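You operate a simulated robot arm through the tools that you are given. There is no shell and no other tool. Be economical: measure what you need, move in short steps, check, and stop when the job is done.

Carry out the task below with a simulated two-armed robot. There is one attempt and no reset: what you move stays moved.

Task
Grease the top of the reel stand's spindle and close the tin again.
Fine: use the round brush and the grease tin; the brush goes back in its pot. A coat counts when it lies all over at full strength: go over it till it gets no stronger.

Only the result counts: the job must be done as asked and must still hold three seconds after the hand-in. Knocking over, shifting, dropping, spilling or breaking anything else fails it.

Robot
Two 7-joint arms with two-finger parallel grippers on one trunk, on a base that drives. Base frame: it is fixed to the floor where the robot stands at the start and does not move with it; the origin is under the middle of the robot, x ahead of it, y to its left, z up; the surface under the hand at the start is at about z = 850. Lengths are in mm, angles in degrees, forces in N, time in s.
The left shoulder is at the start at [70, 134, 1251], the right one opposite. With the tool pointing down near the work surface each hand reaches from about 100 to 640 mm from the robot's upright axis, wherever it stands, measured 20 degrees to its own side. Places, roughly: green table [600, -200, 800]; reel stand brake knob [500, -800, 900]; reel stand lever [400, -600, 900]; reel stand spindle [600, -700, 900]. Payload 1.57 kg a hand.
The TCP of each hand is the grasp point between the finger pads, 30 mm short of the fingertips. In the tool frame z runs along the fingers and y along their closing line. The gripper opens to 80 mm. The fingers are 17 mm wide and 12 mm thick; the gripper's body (40 by 82 mm) begins 80 mm behind the TCP.
Orientation is told as [roll, pitch, yaw] about the base's x, y, z axes, in that order, counted from this pose: with the fingers straight down and closing along the base's y, the tool's x points along the base's -x, its y along +y and its z along -z.

Tools
- The arms move only by the tool move_arm. It takes "left_increments", "right_increments" or both (then of equal length, played together; a hand with none holds still); each is a list of rows, each a list of 7 numbers: the gripper command, from -1 (shut) to 1 (fully open), values between in proportion, then the shift along the tool's x, y, z in units of 500 mm (1.0 is 500 mm), then the turn, a rotation vector about the tool's x, y, z in units of 60 degrees (1.0 is 60 degrees). In form: [[fingers, x, y, z, rx, ry, rz], ...]. A call has 1 to 12 rows; each row is the pose to reach, as a shift and turn from the pose commanded when the call began, along the tool's axes at that moment. A call with a number of a shift or a turn outside -1 to 1 is refused whole. A row lasts 0.2 s, in which the tool goes at most 50 mm and 8.6 degrees; a call with a longer step from one row to the next is refused whole, and so is a gripper value outside its range. Where a pose cannot be reached the arm comes as near as it can. A force on the tool above 60 N (or 10 N above the force at the start of the call, whichever is more), or a blocked arm, ends the call early, and 0.2 s more pass. Each finger travels about 153 mm/s and halts on what it meets, pressing with about 42 N; the grip force reading is that of the motor and also rises with nothing between the fingers. The clock runs only during rows and for 0.2 s after the last one: add rows that repeat a pose to give the fingers time. It gives the time, the measured TCP pose, the force on the tool (base axes), the opening and the grip force at its end, in the units of the frame above (readings bear some noise), with the torque about the TCP (base axes, N m) and any sound that the robot's microphone picked up.
- Cameras (640 x 400 px; columns grow to the right, rows downward): "scene" is now at [117.1, -49.6, 1470.4]; the picture's right is [-0.59, -0.81, 0.00], its down [-0.54, 0.40, -0.75] and it looks along [0.60, -0.44, -0.67] (base axes); focal length 214 px, centre (320, 200). "left" rides on the left gripper at [72, 7, -122] in its tool frame; the picture's right is [-0.09, 1.00, 0.00], its down [-0.84, -0.08, -0.54] and it looks along [-0.54, -0.05, 0.84] (tool axes); focal length 238 px, centre (320, 200). "right" rides on the right gripper at [72, -7, -122] in its tool frame; the picture's right is [0.09, 1.00, 0.00], its down [-0.84, 0.08, -0.54] and it looks along [-0.54, 0.05, 0.84] (tool axes); focal length 238 px, centre (320, 200). There is no depth. A picture from a camera that has moved, and an enlarged one, comes with that camera's place and axes in the base frame and with its lens.
- grab_frame(camera): a new picture of that camera. It takes no simulated time.
- slide_trunk(by): slides the trunk up (or, below 0, down) by that many mm; the arms and the scene camera ride with it, the base frame stays. It gives what a move gives, with no picture.
- drive_base(legs): drives the robot by 1 to 6 legs, each [ahead, left, turn to the left] in mm, mm and degrees, along the robot's own axes; the way and the turn of a leg run together, so that a leg with both is an arc; at most 1500 mm and 180 degrees a leg. The arms and the cameras ride along, it lands a little off, and it stops where it bumps. It gives what a move gives.
- pan_tilt(pan, tilt): turns the head with the scene camera to pan (to the left, within 86 degrees either way) and tilt (down, from -29 to 69), counted from straight ahead of the robot. It gives what a move gives.
- enlarge(camera, box): a new picture of the part [left, top, right, bottom] of that camera's present view, enlarged. It takes no simulated time.
- sign_off(): hands the job in; it is judged then, once.

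Work in short steps. Places have to be worked out from the pictures, the camera data and where the tool is seen: move nearer, look again, correct. Check each grasp and each placing, and mend what went wrong. You have 120 turns and 92 pictures in all, those below and enlarged ones among them. Open the grippers and draw the arms clear of the work before you hand the job in, unless the task says otherwise; then end with one line.

The tools are called after "Request:" as a command line: name --argument value ..., lists and objects as JSON in quotes. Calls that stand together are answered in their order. move_arm: Moves the arms, as the interface text tells. Its arguments: {"type":"object","properties":{"left_increments":{"type":"array","items":{"type":"array","items":{"type":"number"}}},"right_increments":{"type":"array","items":{"type":"array","items":{"type":"number"}}}},"required":[]} The other tools are called the same way: slide_trunk (by) slides the trunk up or down; drive_base (legs) drives the base; pan_tilt (pan, tilt) turns the head that bears the scene camera; grab_frame (camera) takes a picture; enlarge (camera, box) takes an enlarged picture of a part of a camera's view; sign_off () hands the job in.

At the start:

```text
time_s: 0.0
left_eef_pos: [384.1, -65.4, 1380.7]
left_tcp_rot: [-0.1, 0.1, 0.2]
left_contact_force: [-1.4, -0.3, 0.2]
left_ft_torque: [0.01, 0.03, 0.01]
left_width: 80.2
left_gripper_force: 0.1
right_eef_pos: [316.1, -456.3, 1415.0]
right_tcp_rot: [-0.2, -0.1, 0.1]
right_contact_force: [0.4, 0.5, -0.7]
right_ft_torque: [0.02, 0.0, -0.02]
right_width: 80.1
right_gripper_force: 0.1
trunk travel left (down, up): [-825.0, 115.0]
robot x, y, heading: [-0.5, -0.6, 0.1]
head pan, tilt: [-36.4, 41.8]
```

scene: 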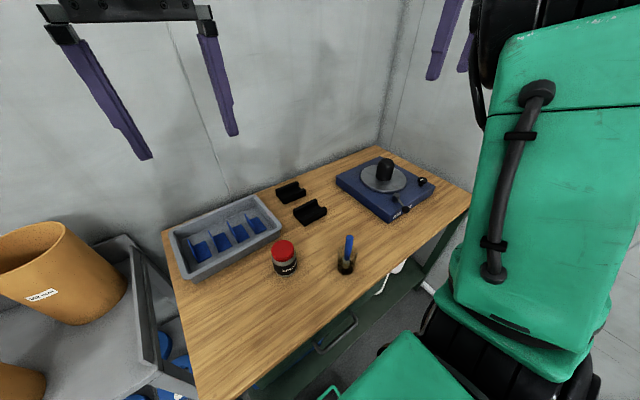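
right: 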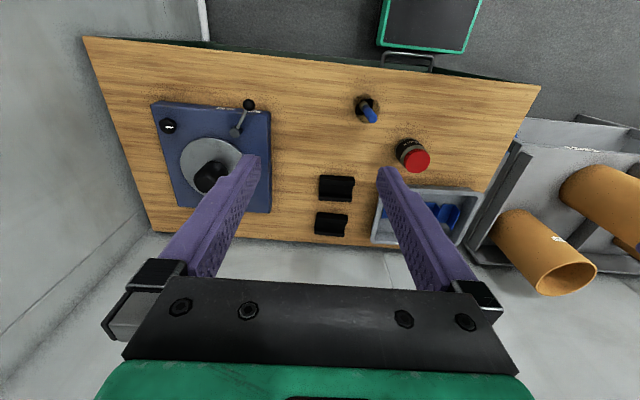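
left: 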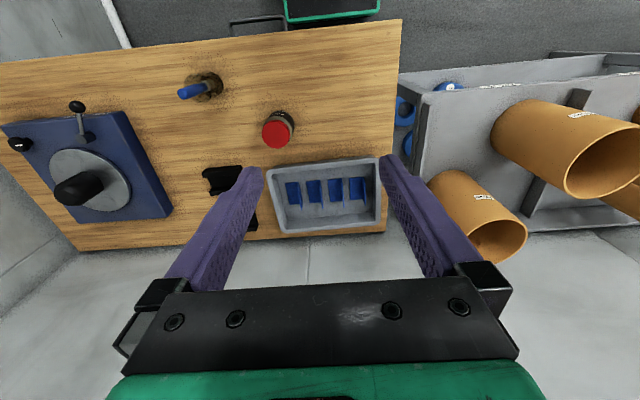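

I'll look closely at the tin, the brush pot and the reel stand before moving anything.

Request:
enlarge --camera "scene" --box '[250, 210, 410, 310]'

Request:
enlarge --camera "scene" --box '[310, 140, 470, 240]'

Request:
enlarge --camera "right" --box '[320, 70, 480, 170]'

```text
4.00 times, centred on (330, 260) of scene
camera zoom: at [117.1, -49.6, 1470.4], right [-0.59, -0.81, 0.0], down [-0.54, 0.4, -0.75], along [0.6, -0.44, -0.67], focal length 858 px, centre (280, -40)
```

zoom: 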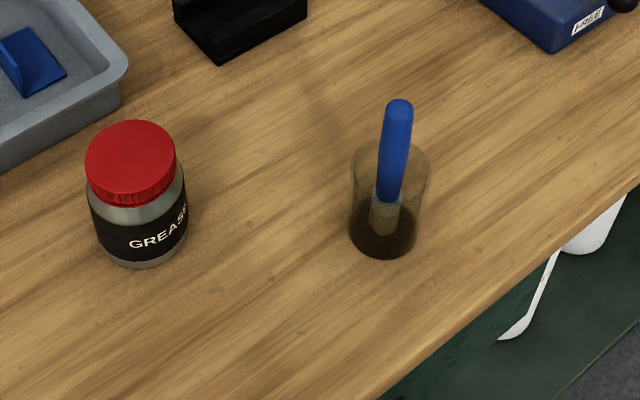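

```text
4.00 times, centred on (390, 190) of scene
camera zoom: at [117.1, -49.6, 1470.4], right [-0.59, -0.81, 0.0], down [-0.54, 0.4, -0.75], along [0.6, -0.44, -0.67], focal length 858 px, centre (40, 240)
```

zoom: 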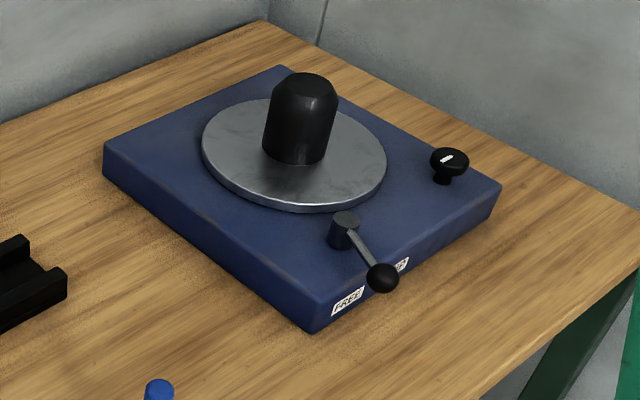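

```text
4.00 times, centred on (400, 120) of right
camera zoom: at [243.6, -462.2, 1538.5], right [-0.09, 1.0, 0.0], down [0.84, 0.08, 0.54], along [0.54, 0.05, -0.84], focal length 953 px, centre (0, 520)
```

zoom: 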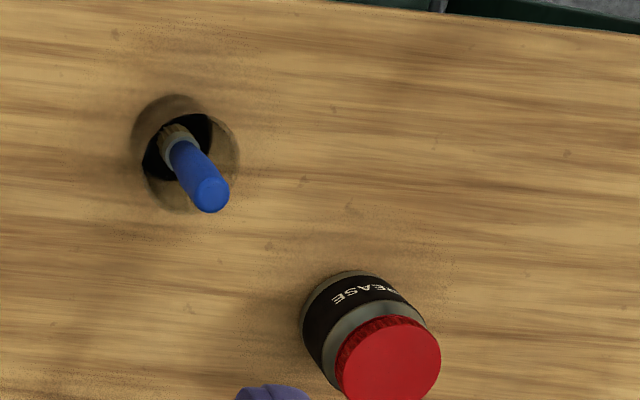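

The lid's top triangulates to about [475, -177, 952] (diameter about 65). The brush handle's top is near [367, -333, 1000], and the spindle is near [600, -750]. The lid looks like a screw cap, so the left hand will hold the jar from the side. I start by turning and lowering the left hand.

Request:
move_arm --left_increments '[[1, 0, 0, 0.05, 0.074, 0.031, -0.106], [1, 0, 0, 0.1, 0.148, 0.062, -0.212], [1, 0, 0, 0.15, 0.222, 0.092, -0.318], [1, 0, 0, 0.2, 0.296, 0.123, -0.424], [1, 0, 0, 0.25, 0.371, 0.154, -0.529], [1, 0, 0, 0.3, 0.445, 0.185, -0.635], [1, 0, 0, 0.35, 0.519, 0.215, -0.741], [1, 0, 0, 0.38, 0.593, 0.246, -0.847], [1, 0, 0, 0.4, 0.667, 0.277, -0.953]]'

```text
time_s: 2.0
left_eef_pos: [384.3, -66.3, 1180.5]
left_tcp_rot: [-28.5, 32.0, 51.9]
left_contact_force: [-0.3, 0.0, 0.5]
left_ft_torque: [0.0, 0.0, 0.01]
left_width: 79.9
left_gripper_force: 0.0
right_eef_pos: [315.7, -454.2, 1416.0]
right_tcp_rot: [-0.2, -0.1, 0.1]
right_contact_force: [-0.5, 0.7, 0.3]
right_ft_torque: [-0.01, 0.0, -0.01]
right_width: 80.0
right_gripper_force: 0.0
trunk travel left (down, up): [-825.0, 115.0]
robot x, y, heading: [1.6, -2.3, -0.1]
head pan, tilt: [-36.4, 41.8]
```

The turn is going as planned, so I finish the second half of it.

Request:
move_arm --left_increments '[[1, 0, 0, 0, 0.074, 0.031, -0.106], [1, 0, 0, 0, 0.148, 0.062, -0.212], [1, 0, 0, 0, 0.222, 0.092, -0.318], [1, 0, 0, 0, 0.296, 0.123, -0.424], [1, 0, 0, 0, 0.371, 0.154, -0.529], [1, 0, 0, 0, 0.445, 0.185, -0.635], [1, 0, 0, 0, 0.519, 0.215, -0.741], [1, 0, 0, 0, 0.593, 0.246, -0.847], [1, 0, 0, 0, 0.667, 0.277, -0.953]]'

Request:
grab_frame --camera "left"

Request:
grab_frame --camera "scene"

```text
time_s: 3.6
left_eef_pos: [391.0, -34.7, 1126.3]
left_tcp_rot: [-25.9, 51.0, 99.9]
left_contact_force: [-0.1, -0.1, -0.2]
left_ft_torque: [0.01, 0.01, 0.01]
left_width: 79.9
left_gripper_force: 0.2
left hand out of reach, approached as far as the arm can: row 3, 8
right_eef_pos: [314.6, -454.6, 1416.6]
right_tcp_rot: [-0.3, -0.1, 0.1]
right_contact_force: [-0.8, -0.9, 0.6]
right_ft_torque: [-0.04, 0.02, -0.02]
right_width: 79.9
right_gripper_force: 0.1
trunk travel left (down, up): [-825.0, 115.0]
robot x, y, heading: [-3.0, 1.6, -0.1]
head pan, tilt: [-36.4, 41.8]
stopped in row 8 (left hand): the arm was blocked; the commanded pose is now the measured one
```

```text
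85 pictures are left
camera left: at [325.8, -7.6, 1249.1], right [-0.83, -0.43, -0.35], down [-0.33, 0.89, -0.32], along [0.45, -0.16, -0.88], focal length 238 px, centre (320, 200)
```

left: 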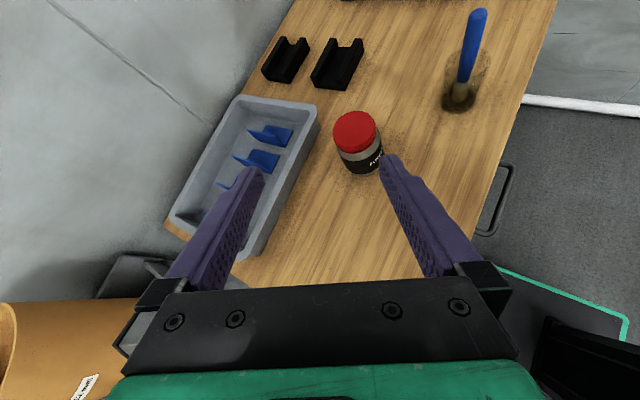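

```text
84 pictures are left
camera scene: at [116.6, -47.9, 1470.5], right [-0.59, -0.81, 0.0], down [-0.54, 0.39, -0.75], along [0.6, -0.44, -0.67], focal length 214 px, centre (320, 200)
```

scene: 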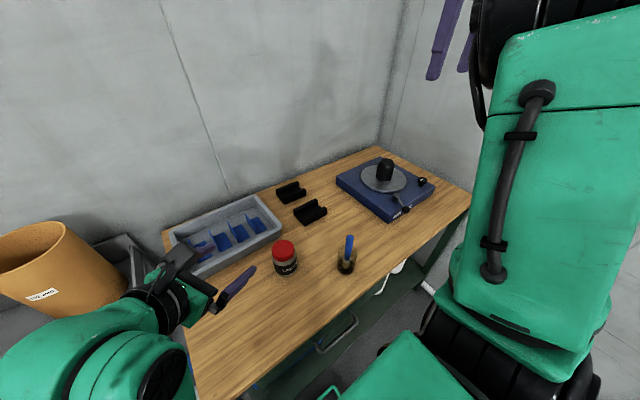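

The arm hit a limit because the tin lies too far across to the right for a flat approach by the left hand. Driving sideways to the right puts the tin ahead of the left arm, and everything is still high above the table.

Request:
drive_base --legs '[[0, -230, 0]]'

Request:
grab_frame --camera "scene"

```text
time_s: 5.4
left_eef_pos: [389.8, -268.8, 1126.4]
left_tcp_rot: [-25.9, 51.1, 99.6]
left_contact_force: [-0.3, 0.1, -0.4]
left_ft_torque: [0.0, -0.02, -0.01]
left_width: 80.3
left_gripper_force: 0.0
right_eef_pos: [313.4, -686.9, 1415.9]
right_tcp_rot: [-0.3, -0.1, -0.1]
right_contact_force: [-0.6, -0.7, 0.6]
right_ft_torque: [-0.01, -0.01, 0.01]
right_width: 79.8
right_gripper_force: 0.0
trunk travel left (down, up): [-825.0, 115.0]
robot x, y, heading: [-2.0, -234.8, -0.2]
head pan, tilt: [-36.4, 41.8]
```

```text
83 pictures are left
camera scene: at [116.1, -279.5, 1470.5], right [-0.6, -0.8, 0.0], down [-0.53, 0.4, -0.75], along [0.6, -0.45, -0.67], focal length 214 px, centre (320, 200)
```

scene: 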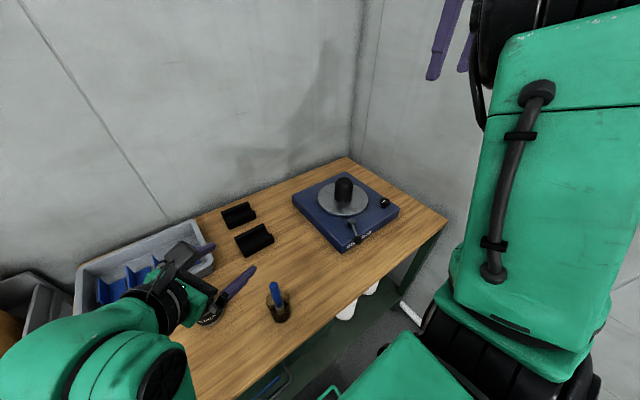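

The left hand now sits over the tin's left, so I move it back and left to a staging place and finish its turn to a 20° down slant.

Request:
move_arm --left_increments '[[1, -0.046, -0.02, -0.052, 0, 0, 0], [1, -0.1, -0.04, -0.11, 0, 0, 0], [1, -0.16, -0.068, -0.18, 0.01, 0.03, -0.05], [1, -0.22, -0.09, -0.25, 0.03, 0.08, -0.14], [1, -0.28, -0.12, -0.31, 0.05, 0.13, -0.23], [1, -0.32, -0.136, -0.362, 0.07, 0.18, -0.31], [1, -0.32, -0.136, -0.362, 0.085, 0.225, -0.392]]'

Request:
grab_frame --camera "left"

```text
time_s: 5.8
left_eef_pos: [389.6, -223.3, 1080.4]
left_tcp_rot: [-29.6, 37.8, 97.0]
left_contact_force: [-0.2, -0.2, -0.1]
left_ft_torque: [0.03, -0.01, -0.05]
left_width: 80.0
left_gripper_force: 0.0
left hand out of reach, approached as far as the arm can: row 1, 2
right_eef_pos: [312.0, -688.1, 1416.6]
right_tcp_rot: [-0.3, -0.1, -0.3]
right_contact_force: [-0.2, 0.8, 0.2]
right_ft_torque: [0.02, 0.0, 0.01]
right_width: 79.9
right_gripper_force: 0.1
trunk travel left (down, up): [-825.0, 115.0]
robot x, y, heading: [-4.1, -229.8, -0.2]
head pan, tilt: [-36.4, 41.8]
stopped in row 2 (left hand): the arm was blocked; the commanded pose is now the measured one
```

```text
82 pictures are left
camera left: at [324.3, -223.5, 1206.4], right [-0.83, -0.33, -0.44], down [-0.32, 0.94, -0.11], along [0.46, 0.05, -0.89], focal length 238 px, centre (320, 200)
```

left: 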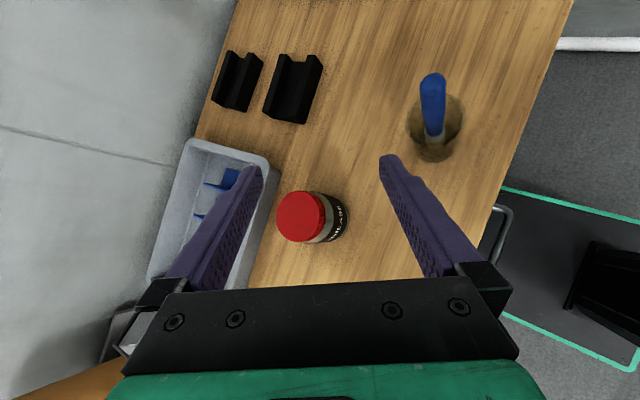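

The wrist reached its roll limit on this side. I turn the hand the other way, about +141° around its own axis, so the camera ends on the under side with a 40° slant.

Request:
move_arm --left_increments '[[1, 0, 0, 0, 0.002, -0.01, 0.13], [1, 0, 0, 0, 0.004, -0.02, 0.26], [1, 0, 0, 0, 0.006, -0.03, 0.39], [1, -0.02, 0, -0.02, 0.008, -0.04, 0.52], [1, -0.06, 0, -0.05, 0.01, -0.05, 0.65], [1, -0.1, 0, -0.08, 0.0125, -0.06, 0.782], [1, -0.16, 0, -0.1, 0.014, -0.069, 0.9], [1, -0.22, 0, -0.12, 0.016, -0.076, 0.998]]'

Request:
grab_frame --camera "left"

```text
time_s: 6.9
left_eef_pos: [383.6, -171.6, 1049.5]
left_tcp_rot: [-38.9, 2.7, 68.2]
left_contact_force: [0.1, 0.2, 0.6]
left_ft_torque: [0.01, -0.03, 0.05]
left_width: 79.9
left_gripper_force: 0.0
left hand out of reach, approached as far as the arm can: row 5
right_eef_pos: [311.1, -689.2, 1415.9]
right_tcp_rot: [-0.1, -0.1, -0.2]
right_contact_force: [-0.7, -1.1, -0.1]
right_ft_torque: [-0.03, -0.02, 0.01]
right_width: 80.2
right_gripper_force: 0.0
trunk travel left (down, up): [-825.0, 115.0]
robot x, y, heading: [1.9, -232.5, -0.3]
head pan, tilt: [-36.4, 41.8]
stopped in row 5 (left hand): the arm was blocked; the commanded pose is now the measured one
```

```text
81 pictures are left
camera left: at [283.3, -203.7, 1143.0], right [-0.7, 0.35, -0.63], down [0.06, 0.9, 0.43], along [0.72, 0.26, -0.65], focal length 238 px, centre (320, 200)
```

left: 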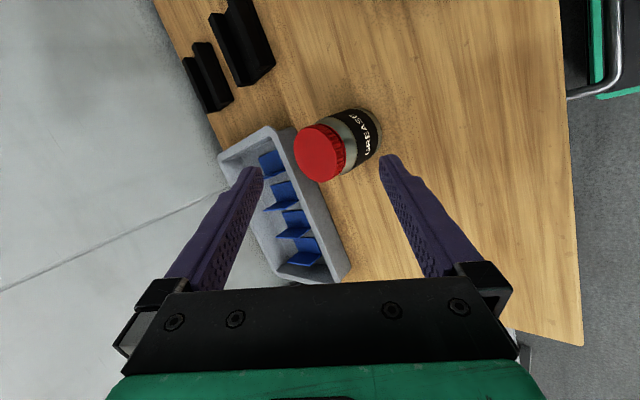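

It is blocked again partway through the turn. I lift the hand and bring it back toward the easy fingers-down pose, then tilt forward from there.

Request:
move_arm --left_increments '[[1, 0, -0.014, -0.017, -0.06, 0.035, 0.111], [1, 0, -0.028, -0.034, -0.12, 0.07, 0.222], [1, 0, -0.042, -0.051, -0.18, 0.105, 0.333], [1, 0, -0.056, -0.068, -0.24, 0.14, 0.444], [1, 0, -0.07, -0.085, -0.3, 0.175, 0.555], [1, 0, -0.084, -0.102, -0.36, 0.21, 0.666], [1, 0, -0.098, -0.12, -0.42, 0.245, 0.777], [1, 0, -0.112, -0.138, -0.48, 0.28, 0.888], [1, 0, -0.126, -0.156, -0.537, 0.313, 0.997]]'

```text
time_s: 7.5
left_eef_pos: [383.2, -129.1, 1029.3]
left_tcp_rot: [-24.3, -11.2, 54.6]
left_contact_force: [-0.4, 0.2, 0.0]
left_ft_torque: [0.02, 0.01, 0.03]
left_width: 80.0
left_gripper_force: 0.1
left hand out of reach, approached as far as the arm can: row 2, 3
right_eef_pos: [312.5, -690.3, 1415.9]
right_tcp_rot: [-0.2, -0.1, -0.2]
right_contact_force: [-0.4, -1.1, -0.3]
right_ft_torque: [-0.01, 0.02, 0.0]
right_width: 80.0
right_gripper_force: 0.0
trunk travel left (down, up): [-825.0, 115.0]
robot x, y, heading: [0.4, -231.7, -0.7]
head pan, tilt: [-36.4, 41.8]
stopped in row 3 (left hand): the arm was blocked; the commanded pose is now the measured one
```

The hand drifts instead of following, so I check the arm's posture in the scene camera with the head panned left.

Request:
pan_tilt --pan 20 --tilt 45

Request:
grab_frame --camera "scene"

Request:
grab_frame --camera "left"

```text
time_s: 8.8
left_eef_pos: [383.8, -131.2, 1030.5]
left_tcp_rot: [-24.5, -11.2, 54.5]
left_contact_force: [0.1, -0.4, 0.9]
left_ft_torque: [0.02, 0.05, 0.0]
left_width: 79.7
left_gripper_force: 0.0
right_eef_pos: [313.2, -691.4, 1415.7]
right_tcp_rot: [-0.2, -0.1, -0.2]
right_contact_force: [0.1, 0.2, -0.5]
right_ft_torque: [0.01, 0.01, -0.03]
right_width: 80.0
right_gripper_force: 0.1
trunk travel left (down, up): [-825.0, 115.0]
robot x, y, heading: [1.0, -230.4, -0.3]
head pan, tilt: [20.0, 45.0]
```

```text
80 pictures are left
camera scene: at [125.6, -205.3, 1465.8], right [0.34, -0.94, 0.0], down [-0.67, -0.24, -0.71], along [0.67, 0.24, -0.71], focal length 214 px, centre (320, 200)
```

scene: 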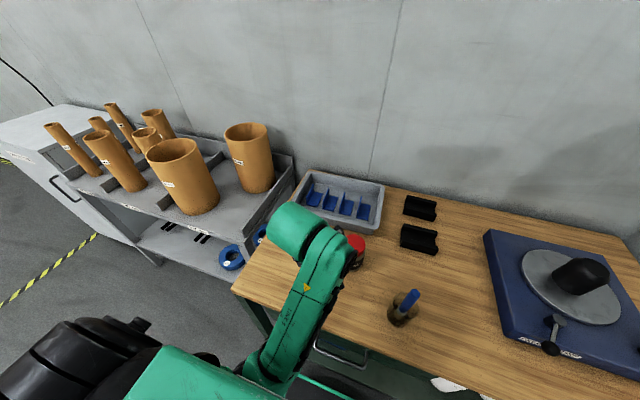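

```text
79 pictures are left
camera left: at [284.2, -171.4, 1121.5], right [-0.64, 0.66, -0.39], down [0.29, 0.67, 0.68], along [0.71, 0.32, -0.63], focal length 238 px, centre (320, 200)
```

left: 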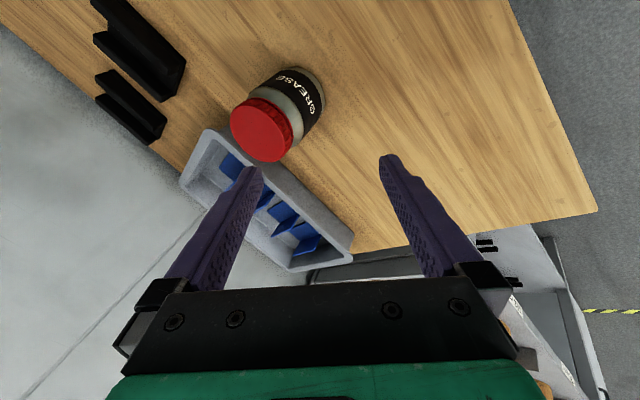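

The arm is advancing but only in part, so I keep undoing the turn towards fingers-down with no shift.

Request:
move_arm --left_increments '[[1, 0, 0, 0, -0.036, 0.045, 0.106], [1, 0, 0, 0, -0.072, 0.09, 0.213], [1, 0, 0, 0, -0.108, 0.136, 0.32], [1, 0, 0, 0, -0.144, 0.18, 0.426], [1, 0, 0, 0, -0.18, 0.227, 0.532], [1, 0, 0, 0, -0.216, 0.272, 0.639], [1, 0, 0, 0, -0.252, 0.318, 0.745], [1, 0, 0, 0, -0.288, 0.363, 0.852]]'

```text
time_s: 9.2
left_eef_pos: [379.2, -83.7, 1006.5]
left_tcp_rot: [-11.3, -19.7, 44.0]
left_contact_force: [0.6, -0.3, 1.1]
left_ft_torque: [0.02, 0.03, 0.02]
left_width: 80.1
left_gripper_force: 0.1
left hand out of reach, approached as far as the arm can: row 2
right_eef_pos: [313.0, -689.5, 1415.8]
right_tcp_rot: [-0.2, -0.2, -0.2]
right_contact_force: [0.2, 0.6, 0.1]
right_ft_torque: [-0.01, -0.03, 0.06]
right_width: 80.1
right_gripper_force: 0.0
trunk travel left (down, up): [-825.0, 115.0]
robot x, y, heading: [-1.3, -233.0, -0.3]
head pan, tilt: [20.0, 45.0]
stopped in row 2 (left hand): the arm was blocked; the commanded pose is now the measured one
```

It is still progressing, so I continue the unwinding with a little lift.

Request:
move_arm --left_increments '[[1, -0.008, -0.004, -0.022, -0.008, 0.06, 0.115], [1, -0.016, -0.008, -0.044, -0.016, 0.127, 0.23], [1, -0.024, -0.013, -0.066, -0.025, 0.19, 0.345], [1, -0.032, -0.018, -0.088, -0.034, 0.254, 0.46], [1, -0.04, -0.022, -0.11, -0.042, 0.317, 0.575], [1, -0.04, -0.022, -0.11, -0.051, 0.381, 0.69]]'

Request:
grab_frame --camera "scene"

```text
time_s: 9.7
left_eef_pos: [378.6, -32.8, 1001.2]
left_tcp_rot: [2.7, -23.6, 31.6]
left_contact_force: [0.7, -0.4, 0.6]
left_ft_torque: [0.0, 0.01, 0.01]
left_width: 80.0
left_gripper_force: 0.1
left hand out of reach, approached as far as the arm can: row 1, 2
right_eef_pos: [313.4, -690.0, 1416.5]
right_tcp_rot: [-0.3, -0.1, -0.2]
right_contact_force: [-0.3, -1.0, 1.0]
right_ft_torque: [0.02, -0.01, 0.01]
right_width: 80.2
right_gripper_force: 0.0
trunk travel left (down, up): [-825.0, 115.0]
robot x, y, heading: [-0.1, -233.8, -0.3]
head pan, tilt: [20.0, 45.0]
stopped in row 2 (left hand): the arm was blocked; the commanded pose is now the measured one
```

```text
78 pictures are left
camera scene: at [126.5, -204.2, 1465.6], right [0.34, -0.94, 0.0], down [-0.67, -0.24, -0.71], along [0.67, 0.24, -0.71], focal length 214 px, centre (320, 200)
```

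scene: 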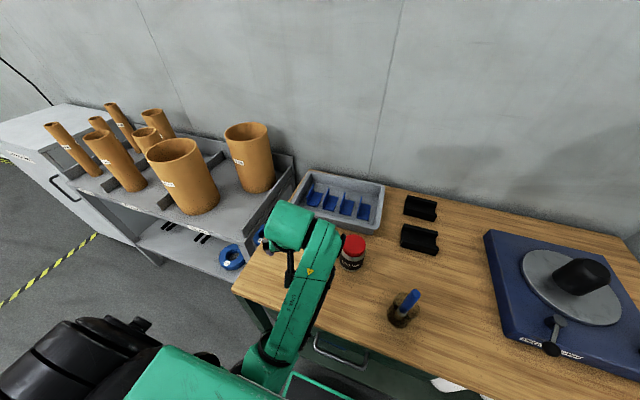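

The hand is now at about [379, -33, 1001]. A straight-ahead approach with the fingers pitched forward 40° and closing along y looks simple from here, so I turn to that with no shift.

Request:
move_arm --left_increments '[[1, 0, 0, 0, 0.04, -0.035, 0.055], [1, 0, 0, 0, 0.08, -0.07, 0.11], [1, 0, 0, 0, 0.13, -0.11, 0.18], [1, 0, 0, 0, 0.18, -0.155, 0.25], [1, 0, 0, 0, 0.23, -0.2, 0.32], [1, 0, 0, 0, 0.28, -0.24, 0.38], [1, 0, 0, 0, 0.323, -0.278, 0.443]]'

```text
time_s: 11.1
left_eef_pos: [383.1, -2.8, 1010.8]
left_tcp_rot: [14.4, -37.4, -5.1]
left_contact_force: [0.3, -0.2, -1.1]
left_ft_torque: [-0.01, -0.04, 0.01]
left_width: 80.1
left_gripper_force: 0.0
left hand out of reach, approached as far as the arm can: row 7
right_eef_pos: [313.5, -690.6, 1416.6]
right_tcp_rot: [-0.2, -0.1, -0.2]
right_contact_force: [0.2, 0.0, 0.1]
right_ft_torque: [0.02, 0.0, 0.01]
right_width: 80.0
right_gripper_force: 0.0
trunk travel left (down, up): [-825.0, 115.0]
robot x, y, heading: [-1.6, -236.5, -0.4]
head pan, tilt: [20.0, 45.0]
stopped in row 7 (left hand): the arm was blocked; the commanded pose is now the measured one
```

The hand is close to the wanted pose, only rolled about 14°. The left arm works best further to its own side, so I bring the right arm inward first, away from the wall, and then drive a bit more to the right.

Request:
move_arm --right_increments '[[1, -0.02, 0.07, 0.047, 0, 0, 0], [1, -0.04, 0.14, 0.094, 0, 0, 0], [1, -0.06, 0.21, 0.14, 0, 0, 0], [1, -0.08, 0.28, 0.19, 0, 0, 0], [1, -0.1, 0.35, 0.235, 0, 0, 0], [1, -0.12, 0.42, 0.28, 0, 0, 0], [1, -0.134, 0.48, 0.33, 0, 0, 0]]'

Request:
drive_base --legs '[[0, -95, 0]]'

Request:
pan_tilt --pan 0 --tilt 50

Request:
grab_frame --camera "scene"

Request:
grab_frame --camera "left"

```text
time_s: 12.4
left_eef_pos: [387.2, -2.1, 1008.3]
left_tcp_rot: [14.5, -37.3, -5.3]
left_contact_force: [0.9, 0.2, 0.1]
left_ft_torque: [0.0, 0.01, 0.0]
left_width: 79.9
left_gripper_force: 0.1
right_eef_pos: [377.6, -520.4, 1242.8]
right_tcp_rot: [1.0, 9.1, -1.1]
right_contact_force: [0.2, 0.5, -1.0]
right_ft_torque: [-0.02, 0.01, 0.0]
right_width: 80.2
right_gripper_force: 0.0
right hand out of reach, approached as far as the arm can: row 5, 6
trunk travel left (down, up): [-825.0, 115.0]
robot x, y, heading: [-3.2, -233.4, -0.4]
head pan, tilt: [20.0, 45.0]
stopped in row 6 (right hand): the arm was blocked; the commanded pose is now the measured one
```

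```text
time_s: 13.5
left_eef_pos: [383.0, -94.5, 1008.8]
left_tcp_rot: [14.2, -37.5, -5.0]
left_contact_force: [-0.3, 0.2, 0.2]
left_ft_torque: [0.0, 0.0, -0.02]
left_width: 80.2
left_gripper_force: 0.1
right_eef_pos: [373.9, -612.5, 1244.3]
right_tcp_rot: [0.9, 9.2, -1.0]
right_contact_force: [1.4, 0.3, 0.2]
right_ft_torque: [-0.03, 0.02, 0.01]
right_width: 80.0
right_gripper_force: 0.1
trunk travel left (down, up): [-825.0, 115.0]
robot x, y, heading: [-3.2, -327.3, -0.1]
head pan, tilt: [20.0, 45.0]
```

```text
time_s: 14.4
left_eef_pos: [383.7, -97.4, 1011.1]
left_tcp_rot: [14.6, -37.5, -5.2]
left_contact_force: [1.6, 0.2, 0.2]
left_ft_torque: [-0.02, 0.02, 0.01]
left_width: 79.8
left_gripper_force: 0.1
right_eef_pos: [373.8, -616.9, 1242.1]
right_tcp_rot: [1.2, 9.2, -1.0]
right_contact_force: [0.8, 0.1, 0.1]
right_ft_torque: [0.03, -0.03, -0.01]
right_width: 80.2
right_gripper_force: 0.1
trunk travel left (down, up): [-825.0, 115.0]
robot x, y, heading: [-2.8, -329.3, 0.1]
head pan, tilt: [0.0, 50.0]
```

```text
77 pictures are left
camera scene: at [122.5, -295.5, 1465.5], right [0.41, -0.91, 0.0], down [-0.65, -0.29, -0.7], along [0.64, 0.29, -0.71], focal length 214 px, centre (320, 200)
```

scene: 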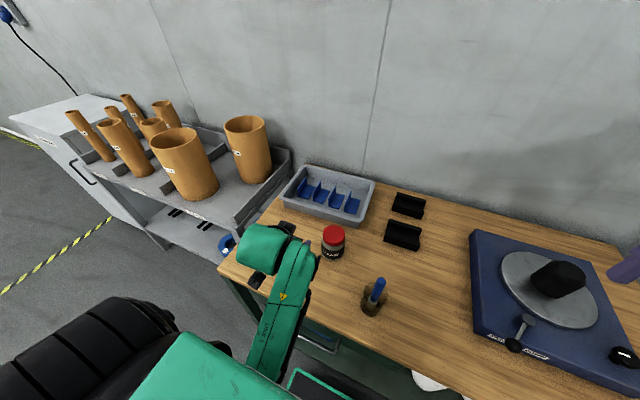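

```text
76 pictures are left
camera left: at [251.3, -108.8, 1060.9], right [0.01, 0.97, 0.25], down [0.34, -0.24, 0.91], along [0.94, 0.08, -0.33], focal length 238 px, centre (320, 200)
```

left: 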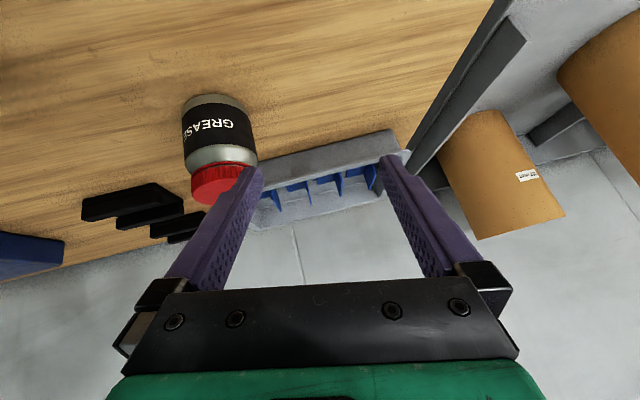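

The lid and jar agree with the earlier estimate: about 67 mm wide, with the axis near [470, -177]. A heading about 18° to the left with the closing line level suits the arm, so I roll the tool -18° and stage behind the jar.

Request:
move_arm --left_increments '[[1, 0.005, -0.045, -0.01, 0, 0, -0.1], [1, 0.01, -0.09, -0.02, 0, 0, -0.2], [1, 0.016, -0.14, -0.03, 0, 0, -0.303], [1, 0.022, -0.19, -0.04, 0, 0, -0.303], [1, 0.027, -0.228, -0.051, 0, 0, -0.303]]'

Request:
grab_frame --camera "left"

```text
time_s: 15.2
left_eef_pos: [375.9, -140.5, 1005.2]
left_tcp_rot: [13.0, -42.4, 4.4]
left_contact_force: [0.3, 1.0, -0.5]
left_ft_torque: [-0.04, -0.01, 0.03]
left_width: 80.0
left_gripper_force: 0.1
right_eef_pos: [373.2, -617.9, 1243.6]
right_tcp_rot: [1.5, 9.3, -1.2]
right_contact_force: [-0.5, 0.1, 1.2]
right_ft_torque: [-0.01, -0.02, -0.01]
right_width: 80.2
right_gripper_force: 0.1
trunk travel left (down, up): [-825.0, 115.0]
robot x, y, heading: [1.9, -329.2, -0.3]
head pan, tilt: [0.0, 50.0]
stopped in row 3 (left hand): the arm was blocked; the commanded pose is now the measured one
```

```text
75 pictures are left
camera left: at [244.6, -170.7, 1044.8], right [-0.16, 0.96, 0.23], down [0.29, -0.18, 0.94], along [0.94, 0.21, -0.25], focal length 238 px, centre (320, 200)
```

left: 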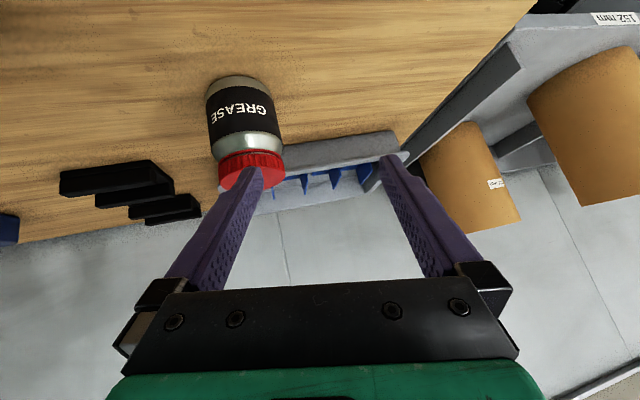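

The blocking makes sense: the wrist is folded too close to the shoulder. Backing the base off 110 mm and raising the trunk gives the arms room.

Request:
slide_trunk --by 100

Request:
drive_base --legs '[[-110, 0, 0]]'

```text
time_s: 16.5
left_eef_pos: [377.6, -139.8, 1104.1]
left_tcp_rot: [13.2, -42.4, 4.4]
left_contact_force: [0.5, 0.8, -0.7]
left_ft_torque: [0.05, -0.03, 0.02]
left_width: 80.1
left_gripper_force: 0.1
right_eef_pos: [373.5, -615.7, 1342.2]
right_tcp_rot: [1.5, 9.4, -1.0]
right_contact_force: [-0.4, -0.4, -0.6]
right_ft_torque: [-0.04, -0.03, -0.03]
right_width: 80.0
right_gripper_force: 0.1
trunk travel left (down, up): [-925.0, 15.0]
robot x, y, heading: [-0.3, -328.2, -0.2]
head pan, tilt: [0.0, 50.0]
```

```text
time_s: 17.7
left_eef_pos: [271.5, -140.6, 1103.7]
left_tcp_rot: [13.1, -42.1, 4.4]
left_contact_force: [1.0, 0.2, 0.0]
left_ft_torque: [0.01, -0.01, 0.01]
left_width: 80.0
left_gripper_force: 0.0
right_eef_pos: [270.1, -614.5, 1341.2]
right_tcp_rot: [1.6, 9.6, -1.0]
right_contact_force: [1.3, -0.4, 0.6]
right_ft_torque: [0.01, 0.05, 0.01]
right_width: 79.9
right_gripper_force: 0.0
trunk travel left (down, up): [-925.0, 15.0]
robot x, y, heading: [-111.2, -326.0, -0.2]
head pan, tilt: [0.0, 50.0]
```

Now I bring the left hand to a stage behind and above the jar with the closing line level, heading 15° left and tilted 45°.

Request:
move_arm --left_increments '[[1, 0.017, -0.043, 0.054, 0.019, -0.006, -0.027], [1, 0.034, -0.086, 0.108, 0.038, -0.012, -0.054], [1, 0.051, -0.13, 0.162, 0.057, -0.018, -0.08], [1, 0.068, -0.173, 0.216, 0.076, -0.025, -0.106], [1, 0.085, -0.216, 0.27, 0.095, -0.032, -0.133]]'

Request:
grab_frame --camera "left"

```text
time_s: 19.1
left_eef_pos: [340.1, -178.8, 950.8]
left_tcp_rot: [8.8, -45.7, 6.9]
left_contact_force: [0.3, -0.1, -0.1]
left_ft_torque: [0.02, 0.02, -0.02]
left_width: 80.2
left_gripper_force: 0.0
right_eef_pos: [263.8, -617.1, 1339.8]
right_tcp_rot: [2.1, 9.6, -1.2]
right_contact_force: [-0.2, 0.3, 0.1]
right_ft_torque: [0.01, 0.03, -0.02]
right_width: 79.9
right_gripper_force: 0.1
trunk travel left (down, up): [-925.0, 15.0]
robot x, y, heading: [-108.3, -326.7, -0.3]
head pan, tilt: [0.0, 50.0]
stopped in row 5 (left hand): the arm was blocked; the commanded pose is now the measured one
```

```text
74 pictures are left
camera left: at [205.3, -205.8, 983.3], right [-0.16, 0.97, 0.17], down [0.23, -0.13, 0.96], along [0.96, 0.19, -0.2], focal length 238 px, centre (320, 200)
```

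left: 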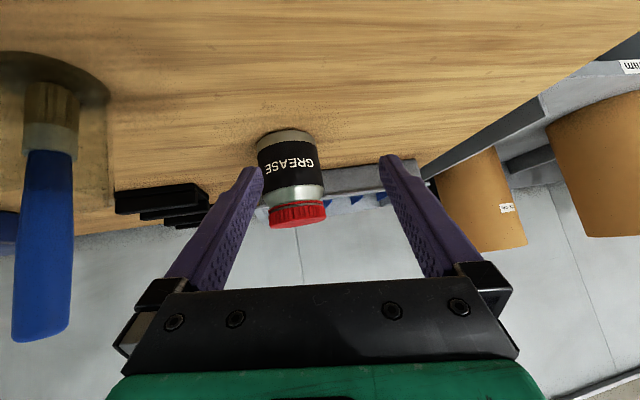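

The closing line is already nearly level (6°) with a heading of about 19°, which will do. I move to just behind the jar at grasp height.

Request:
move_arm --left_increments '[[1, 0.001, -0.02, 0.03, 0, 0, 0], [1, 0.002, -0.04, 0.06, 0, 0, 0], [1, 0.004, -0.06, 0.095, 0, 0, 0], [1, 0.005, -0.085, 0.129, 0, 0, 0]]'

Request:
grab_frame --camera "left"

```text
time_s: 20.3
left_eef_pos: [385.3, -177.4, 891.2]
left_tcp_rot: [14.0, -45.3, 2.9]
left_contact_force: [0.4, 0.7, -0.1]
left_ft_torque: [-0.01, 0.0, -0.01]
left_width: 80.0
left_gripper_force: 0.1
right_eef_pos: [262.7, -616.7, 1339.3]
right_tcp_rot: [2.3, 9.6, -1.2]
right_contact_force: [0.2, -0.1, -0.1]
right_ft_torque: [-0.03, -0.02, 0.01]
right_width: 80.1
right_gripper_force: 0.0
trunk travel left (down, up): [-925.0, 15.0]
robot x, y, heading: [-110.2, -323.7, -0.1]
head pan, tilt: [0.0, 50.0]
stopped in row 4 (left hand): the arm was blocked; the commanded pose is now the measured one
```

```text
73 pictures are left
camera left: at [250.9, -206.7, 923.7], right [-0.16, 0.96, 0.23], down [0.24, -0.19, 0.95], along [0.96, 0.2, -0.2], focal length 238 px, centre (320, 200)
```

left: 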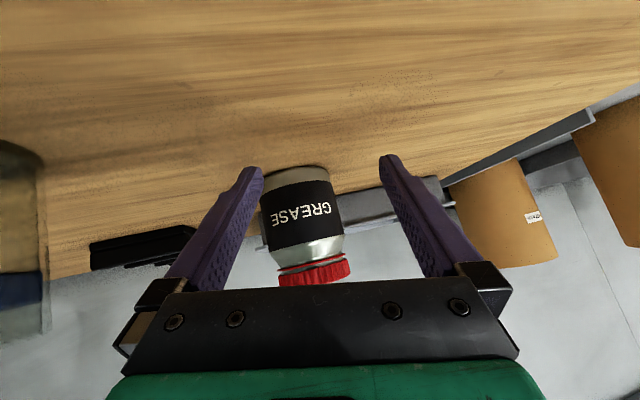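

Sideways moves stall while the pose twists, perhaps because the joints can't keep up near a singular posture. I test a much slower roll correction (-13° over 12 rows) in place, well behind the jar.

Request:
move_arm --left_increments '[[1, 0, 0, -0.005, 0, 0, -0.019], [1, 0, 0, -0.01, 0, 0, -0.038], [1, 0, 0, -0.015, 0, 0, -0.057], [1, 0, 0, -0.02, 0, 0, -0.076], [1, 0, 0, -0.02, 0, 0, -0.095], [1, 0, 0, -0.02, 0, 0, -0.114], [1, 0, 0, -0.02, 0, 0, -0.133], [1, 0, 0, -0.02, 0, 0, -0.152], [1, 0, 0, -0.02, 0, 0, -0.171], [1, 0, 0, -0.02, 0, 0, -0.19], [1, 0, 0, -0.02, 0, 0, -0.209], [1, 0, 0, -0.02, 0, 0, -0.225]]'

```text
time_s: 23.1
left_eef_pos: [376.0, -144.2, 893.6]
left_tcp_rot: [7.1, -48.5, 16.2]
left_contact_force: [0.2, 0.2, -0.7]
left_ft_torque: [-0.03, 0.02, -0.01]
left_width: 79.9
left_gripper_force: 0.0
right_eef_pos: [263.5, -617.4, 1336.9]
right_tcp_rot: [2.9, 9.9, -1.3]
right_contact_force: [0.0, -0.6, 0.3]
right_ft_torque: [0.04, 0.01, -0.01]
right_width: 80.2
right_gripper_force: 0.0
trunk travel left (down, up): [-925.0, 15.0]
robot x, y, heading: [-109.7, -327.7, -0.1]
head pan, tilt: [0.0, 50.0]
stopped in row 12 (left hand): the arm was blocked; the commanded pose is now the measured one
```

The solver says the pose is reachable, yet something physically pushes the arm left. I look straight down at the elbow and chest.

Request:
pan_tilt --pan 15 --tilt 69

Request:
grab_frame --camera "scene"

```text
time_s: 23.9
left_eef_pos: [377.3, -145.6, 893.5]
left_tcp_rot: [7.0, -48.4, 16.4]
left_contact_force: [-0.1, -0.7, 0.4]
left_ft_torque: [-0.01, -0.02, -0.01]
left_width: 80.1
left_gripper_force: 0.0
right_eef_pos: [264.1, -617.9, 1336.0]
right_tcp_rot: [2.4, 10.2, -1.2]
right_contact_force: [0.1, 0.1, 0.3]
right_ft_torque: [-0.02, 0.0, -0.03]
right_width: 80.3
right_gripper_force: 0.1
trunk travel left (down, up): [-925.0, 15.0]
robot x, y, heading: [-110.4, -330.4, -0.2]
head pan, tilt: [15.0, 68.8]
```

```text
72 pictures are left
camera scene: at [11.6, -303.7, 1557.6], right [0.3, -0.95, 0.0], down [-0.74, -0.23, -0.63], along [0.6, 0.19, -0.78], focal length 214 px, centre (320, 200)
```

scene: 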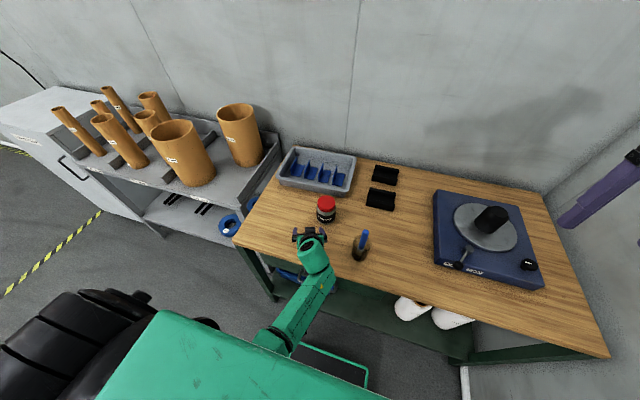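

The left upper arm is folded inward across the chest and jams there. I take the hand up and out to the left, fingers down, so that the elbow can swing outwards.

Request:
move_arm --left_increments '[[1, -0.04, 0.01, -0.03, 0, 0, 0], [1, -0.08, 0.03, -0.05, 0.02, 0.06, 0.02], [1, -0.11, 0.06, -0.06, 0.045, 0.15, 0.06], [1, -0.13, 0.1, -0.06, 0.07, 0.25, 0.1], [1, -0.15, 0.13, -0.06, 0.1, 0.35, 0.135], [1, -0.17, 0.16, -0.06, 0.125, 0.44, 0.17], [1, -0.18, 0.19, -0.055, 0.15, 0.53, 0.205], [1, -0.19, 0.21, -0.052, 0.175, 0.62, 0.24], [1, -0.2, 0.23, -0.052, 0.2, 0.71, 0.275], [1, -0.212, 0.246, -0.052, 0.224, 0.786, 0.305]]'

Request:
grab_frame --camera "scene"

```text
time_s: 26.1
left_eef_pos: [383.3, -21.2, 1000.0]
left_tcp_rot: [-0.4, 0.1, 0.0]
left_contact_force: [0.1, -0.3, -0.2]
left_ft_torque: [0.01, 0.0, -0.02]
left_width: 80.1
left_gripper_force: 0.0
right_eef_pos: [264.9, -616.6, 1337.6]
right_tcp_rot: [2.4, 9.9, -1.2]
right_contact_force: [-0.4, 0.1, 0.5]
right_ft_torque: [-0.03, 0.01, -0.01]
right_width: 80.0
right_gripper_force: 0.1
trunk travel left (down, up): [-925.0, 15.0]
robot x, y, heading: [-109.5, -326.4, -0.4]
head pan, tilt: [15.0, 68.8]
```

```text
71 pictures are left
camera scene: at [-6.1, -311.3, 1536.8], right [0.26, -0.97, 0.0], down [-0.9, -0.24, -0.36], along [0.35, 0.09, -0.93], focal length 214 px, centre (320, 200)
```

scene: 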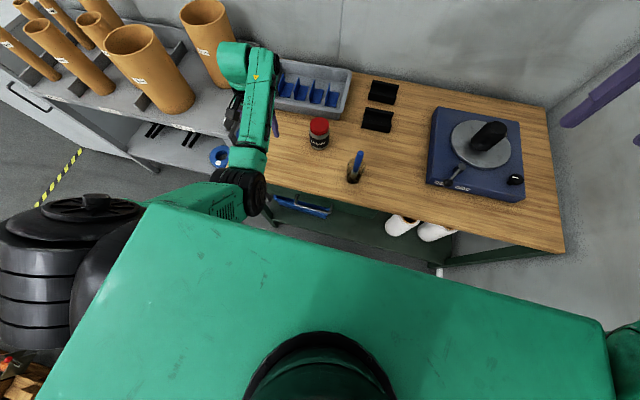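

Now the elbow is out and the arm followed exactly. I pitch the fingers forward 45° here, slowly.

Request:
move_arm --left_increments '[[1, 0, 0, 0, 0, -0.075, 0], [1, 0, 0, 0, 0, -0.15, 0], [1, 0, 0, 0, 0, -0.225, 0], [1, 0, 0, 0, 0, -0.3, 0], [1, 0, 0, 0, 0, -0.375, 0], [1, 0, 0, 0, 0, -0.45, 0], [1, 0, 0, 0, 0, -0.525, 0], [1, 0, 0, 0, 0, -0.6, 0], [1, 0, 0, 0, 0, -0.675, 0], [1, 0, 0, 0, 0, -0.75, 0]]'

Request:
grab_frame --camera "scene"

```text
time_s: 28.3
left_eef_pos: [379.9, -20.9, 998.9]
left_tcp_rot: [-0.2, -45.1, 0.2]
left_contact_force: [-0.2, 0.0, 0.5]
left_ft_torque: [-0.01, 0.0, -0.01]
left_width: 80.2
left_gripper_force: 0.1
right_eef_pos: [263.3, -618.1, 1338.1]
right_tcp_rot: [2.5, 9.8, -1.2]
right_contact_force: [0.6, -0.1, 0.2]
right_ft_torque: [0.0, 0.0, 0.01]
right_width: 80.1
right_gripper_force: 0.1
trunk travel left (down, up): [-925.0, 15.0]
robot x, y, heading: [-110.9, -327.3, -0.0]
head pan, tilt: [15.0, 68.8]
```

```text
70 pictures are left
camera scene: at [-7.7, -312.1, 1537.0], right [0.26, -0.97, 0.0], down [-0.9, -0.24, -0.36], along [0.35, 0.09, -0.93], focal length 214 px, centre (320, 200)
```

scene: 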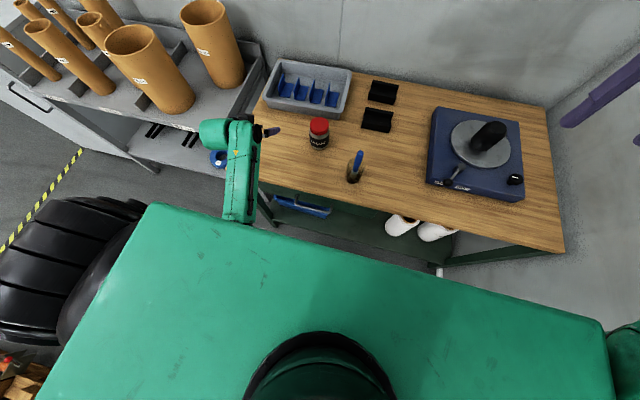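

It follows exactly now. Next I yaw the hand 20° to the right and move to a stage behind-left of the jar, slowly.

Request:
move_arm --left_increments '[[1, 0.013, -0.02, 0.01, 0.02, 0, 0.02], [1, 0.026, -0.04, 0.02, 0.04, 0, 0.04], [1, 0.039, -0.06, 0.031, 0.06, 0, 0.06], [1, 0.052, -0.08, 0.041, 0.08, 0, 0.08], [1, 0.065, -0.1, 0.052, 0.1, 0, 0.1], [1, 0.078, -0.118, 0.062, 0.12, 0, 0.12], [1, 0.091, -0.137, 0.072, 0.14, 0, 0.14], [1, 0.104, -0.157, 0.083, 0.16, 0, 0.16], [1, 0.117, -0.177, 0.093, 0.18, 0, 0.18], [1, 0.13, -0.197, 0.103, 0.2, 0, 0.2], [1, 0.143, -0.216, 0.114, 0.218, 0, 0.218], [1, 0.156, -0.236, 0.124, 0.236, 0, 0.236]]'

Request:
grab_frame --camera "left"

```text
time_s: 30.9
left_eef_pos: [369.8, -138.3, 900.9]
left_tcp_rot: [-0.2, -45.1, -19.9]
left_contact_force: [1.3, 0.4, 0.1]
left_ft_torque: [-0.03, 0.04, 0.02]
left_width: 80.1
left_gripper_force: 0.0
right_eef_pos: [263.2, -616.8, 1337.3]
right_tcp_rot: [2.5, 9.7, -1.1]
right_contact_force: [1.0, -0.7, 0.4]
right_ft_torque: [0.01, -0.01, -0.01]
right_width: 79.9
right_gripper_force: 0.1
trunk travel left (down, up): [-925.0, 15.0]
robot x, y, heading: [-109.5, -328.2, -0.3]
head pan, tilt: [15.0, 68.8]
```

```text
69 pictures are left
camera left: at [243.5, -85.1, 936.1], right [0.4, 0.91, 0.06], down [0.17, -0.14, 0.98], along [0.9, -0.38, -0.21], focal length 238 px, centre (320, 200)
```

left: 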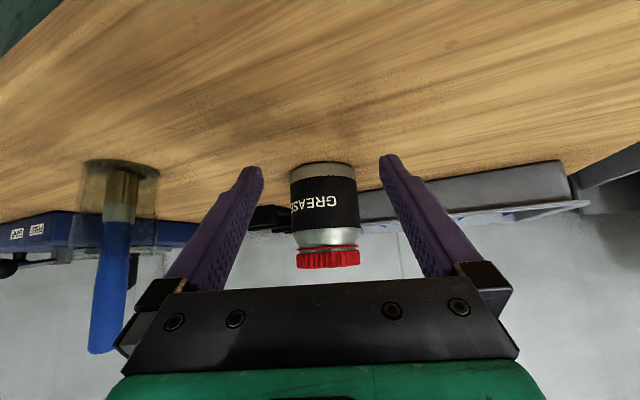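

The jar is centred between the fingers, with its axis near [475, -177]. I advance level along the heading by about 110 mm with the fingers open.

Request:
move_arm --left_increments '[[1, -0.02, 0, 0.022, 0, 0, 0], [1, -0.04, 0, 0.043, 0, 0, 0], [1, -0.06, 0, 0.064, 0, 0, 0], [1, -0.08, 0, 0.086, 0, 0, 0], [1, -0.1, 0, 0.107, 0, 0, 0], [1, -0.12, 0, 0.128, 0, 0, 0], [1, -0.135, 0, 0.145, 0, 0, 0], [1, -0.15, 0, 0.161, 0, 0, 0]]'

Request:
grab_frame --camera "left"

Request:
enlarge --camera "scene" --box '[240, 90, 400, 190]'

```text
time_s: 32.7
left_eef_pos: [474.0, -177.3, 897.4]
left_tcp_rot: [-0.1, -45.1, -19.8]
left_contact_force: [0.3, -1.1, -1.0]
left_ft_torque: [0.03, -0.03, -0.02]
left_width: 79.8
left_gripper_force: 0.2
right_eef_pos: [263.7, -618.2, 1339.0]
right_tcp_rot: [2.5, 9.8, -1.2]
right_contact_force: [-0.5, -1.2, 0.6]
right_ft_torque: [0.0, 0.01, 0.01]
right_width: 80.2
right_gripper_force: 0.1
trunk travel left (down, up): [-925.0, 15.0]
robot x, y, heading: [-111.5, -325.6, -0.4]
head pan, tilt: [15.0, 68.8]
```

```text
68 pictures are left
camera left: at [347.5, -123.1, 932.3], right [0.4, 0.91, 0.06], down [0.17, -0.14, 0.98], along [0.9, -0.38, -0.21], focal length 238 px, centre (320, 200)
```

left: 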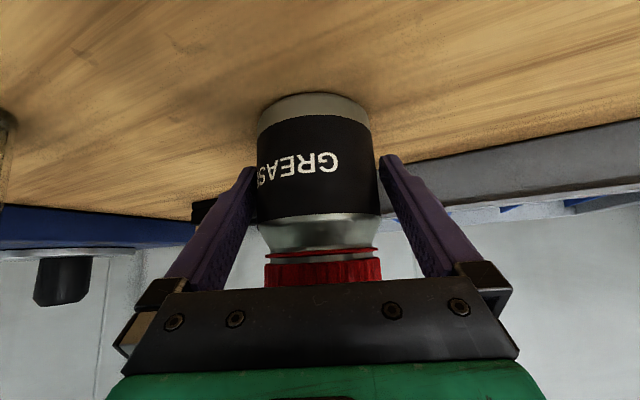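

```text
4.00 times, centred on (320, 140) of scene
camera zoom: at [-6.4, -312.4, 1536.9], right [0.26, -0.97, 0.0], down [-0.9, -0.24, -0.36], along [0.35, 0.09, -0.93], focal length 858 px, centre (320, 440)
```

zoom: 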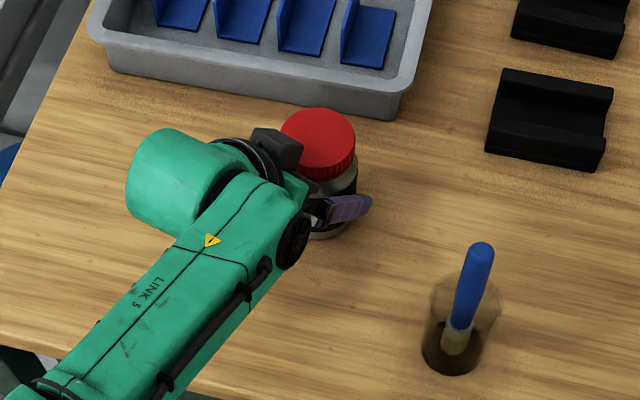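

The jar stands centred between the pads. I close the left gripper on the jar body.

Request:
move_arm --left_increments '[[0.7, 0, 0, 0, 0, 0, 0], [0.4, 0, 0, 0, 0, 0, 0], [-1, 0, 0, 0, 0, 0, 0], [-1, 0, 0, 0, 0, 0, 0], [-1, 0, 0, 0, 0, 0, 0]]'

Request:
grab_frame --camera "left"

```text
time_s: 33.9
left_eef_pos: [473.4, -176.2, 897.7]
left_tcp_rot: [-0.2, -45.1, -19.8]
left_contact_force: [0.1, -1.9, 0.7]
left_ft_torque: [0.0, -0.02, -0.02]
left_width: 70.6
left_gripper_force: 42.1
right_eef_pos: [262.7, -617.9, 1337.7]
right_tcp_rot: [2.5, 9.8, -1.2]
right_contact_force: [-0.2, 0.1, -0.9]
right_ft_torque: [0.02, -0.02, -0.06]
right_width: 80.3
right_gripper_force: 0.1
trunk travel left (down, up): [-925.0, 15.0]
robot x, y, heading: [-111.5, -325.1, -0.2]
head pan, tilt: [15.0, 68.8]
```

```text
66 pictures are left
camera left: at [347.1, -123.2, 932.4], right [0.4, 0.91, 0.06], down [0.17, -0.14, 0.98], along [0.9, -0.38, -0.21], focal length 238 px, centre (320, 200)
```

left: 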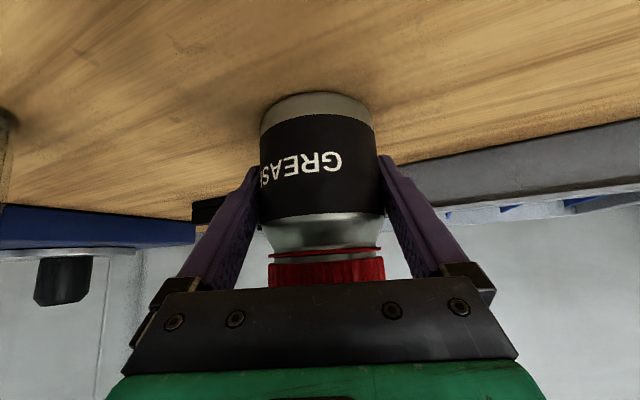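

The left hand holds the jar firmly (70.6 mm wide, 42 N). Next I test whether the right hand can get above the lid, first moving to an intermediate place.

Request:
move_arm --right_increments '[[1, -0.02, 0.044, 0.035, 0.004, -0.016, -0.002], [1, -0.04, 0.087, 0.07, 0.008, -0.032, -0.004], [1, -0.06, 0.13, 0.105, 0.012, -0.048, -0.006], [1, -0.08, 0.174, 0.14, 0.016, -0.065, -0.008], [1, -0.1, 0.218, 0.174, 0.02, -0.08, -0.01], [1, -0.12, 0.262, 0.209, 0.025, -0.1, -0.012], [1, -0.14, 0.305, 0.244, 0.03, -0.115, -0.014], [1, -0.157, 0.35, 0.28, 0.034, -0.13, -0.016], [1, -0.176, 0.392, 0.313, 0.038, -0.147, -0.018], [1, -0.196, 0.436, 0.348, 0.042, -0.163, -0.02]]'

```text
time_s: 36.1
left_eef_pos: [475.0, -175.9, 898.0]
left_tcp_rot: [-0.3, -45.1, -19.7]
left_contact_force: [3.1, 0.1, 1.1]
left_ft_torque: [0.07, -0.04, -0.05]
left_width: 70.9
left_gripper_force: 41.8
right_eef_pos: [464.1, -431.3, 1167.8]
right_tcp_rot: [-0.2, 0.2, -0.3]
right_contact_force: [0.2, 0.8, 0.5]
right_ft_torque: [-0.02, 0.02, 0.02]
right_width: 79.7
right_gripper_force: 0.0
right hand out of reach, approached as far as the arm can: row 3, 4, 5, 6, 7, 8, 9, 10
trunk travel left (down, up): [-925.0, 15.0]
robot x, y, heading: [-110.8, -328.2, -0.1]
head pan, tilt: [15.0, 68.8]
```

The right arm slid to [464, -431, 1168], fingers down. From there I head for a place above the lid.

Request:
move_arm --right_increments '[[1, -0.002, 0.05, 0.02, 0, 0, 0], [1, -0.004, 0.1, 0.04, 0, 0, 0], [1, -0.006, 0.15, 0.06, 0, 0, 0], [1, -0.008, 0.2, 0.08, 0, 0, 0], [1, -0.01, 0.25, 0.1, 0, 0, 0], [1, -0.013, 0.3, 0.12, 0, 0, 0], [1, -0.016, 0.35, 0.14, 0, 0, 0], [1, -0.018, 0.4, 0.16, 0, 0, 0], [1, -0.02, 0.45, 0.18, 0, 0, 0], [1, -0.022, 0.48, 0.19, 0, 0, 0], [1, -0.022, 0.508, 0.2, 0, 0, 0]]'

```text
time_s: 38.5
left_eef_pos: [474.3, -178.3, 898.1]
left_tcp_rot: [-0.3, -45.1, -19.8]
left_contact_force: [1.2, -1.6, -0.2]
left_ft_torque: [0.02, -0.06, -0.04]
left_width: 71.3
left_gripper_force: 41.7
right_eef_pos: [473.4, -401.3, 1054.8]
right_tcp_rot: [0.1, 0.0, -0.1]
right_contact_force: [0.0, 1.2, 0.3]
right_ft_torque: [-0.03, -0.01, 0.0]
right_width: 80.1
right_gripper_force: 0.0
right hand out of reach, approached as far as the arm can: row 1, 2, 3, 4, 5, 6, 7, 8, 9, 10, 11
trunk travel left (down, up): [-925.0, 15.0]
robot x, y, heading: [-109.1, -330.6, -0.5]
head pan, tilt: [15.0, 68.8]
```

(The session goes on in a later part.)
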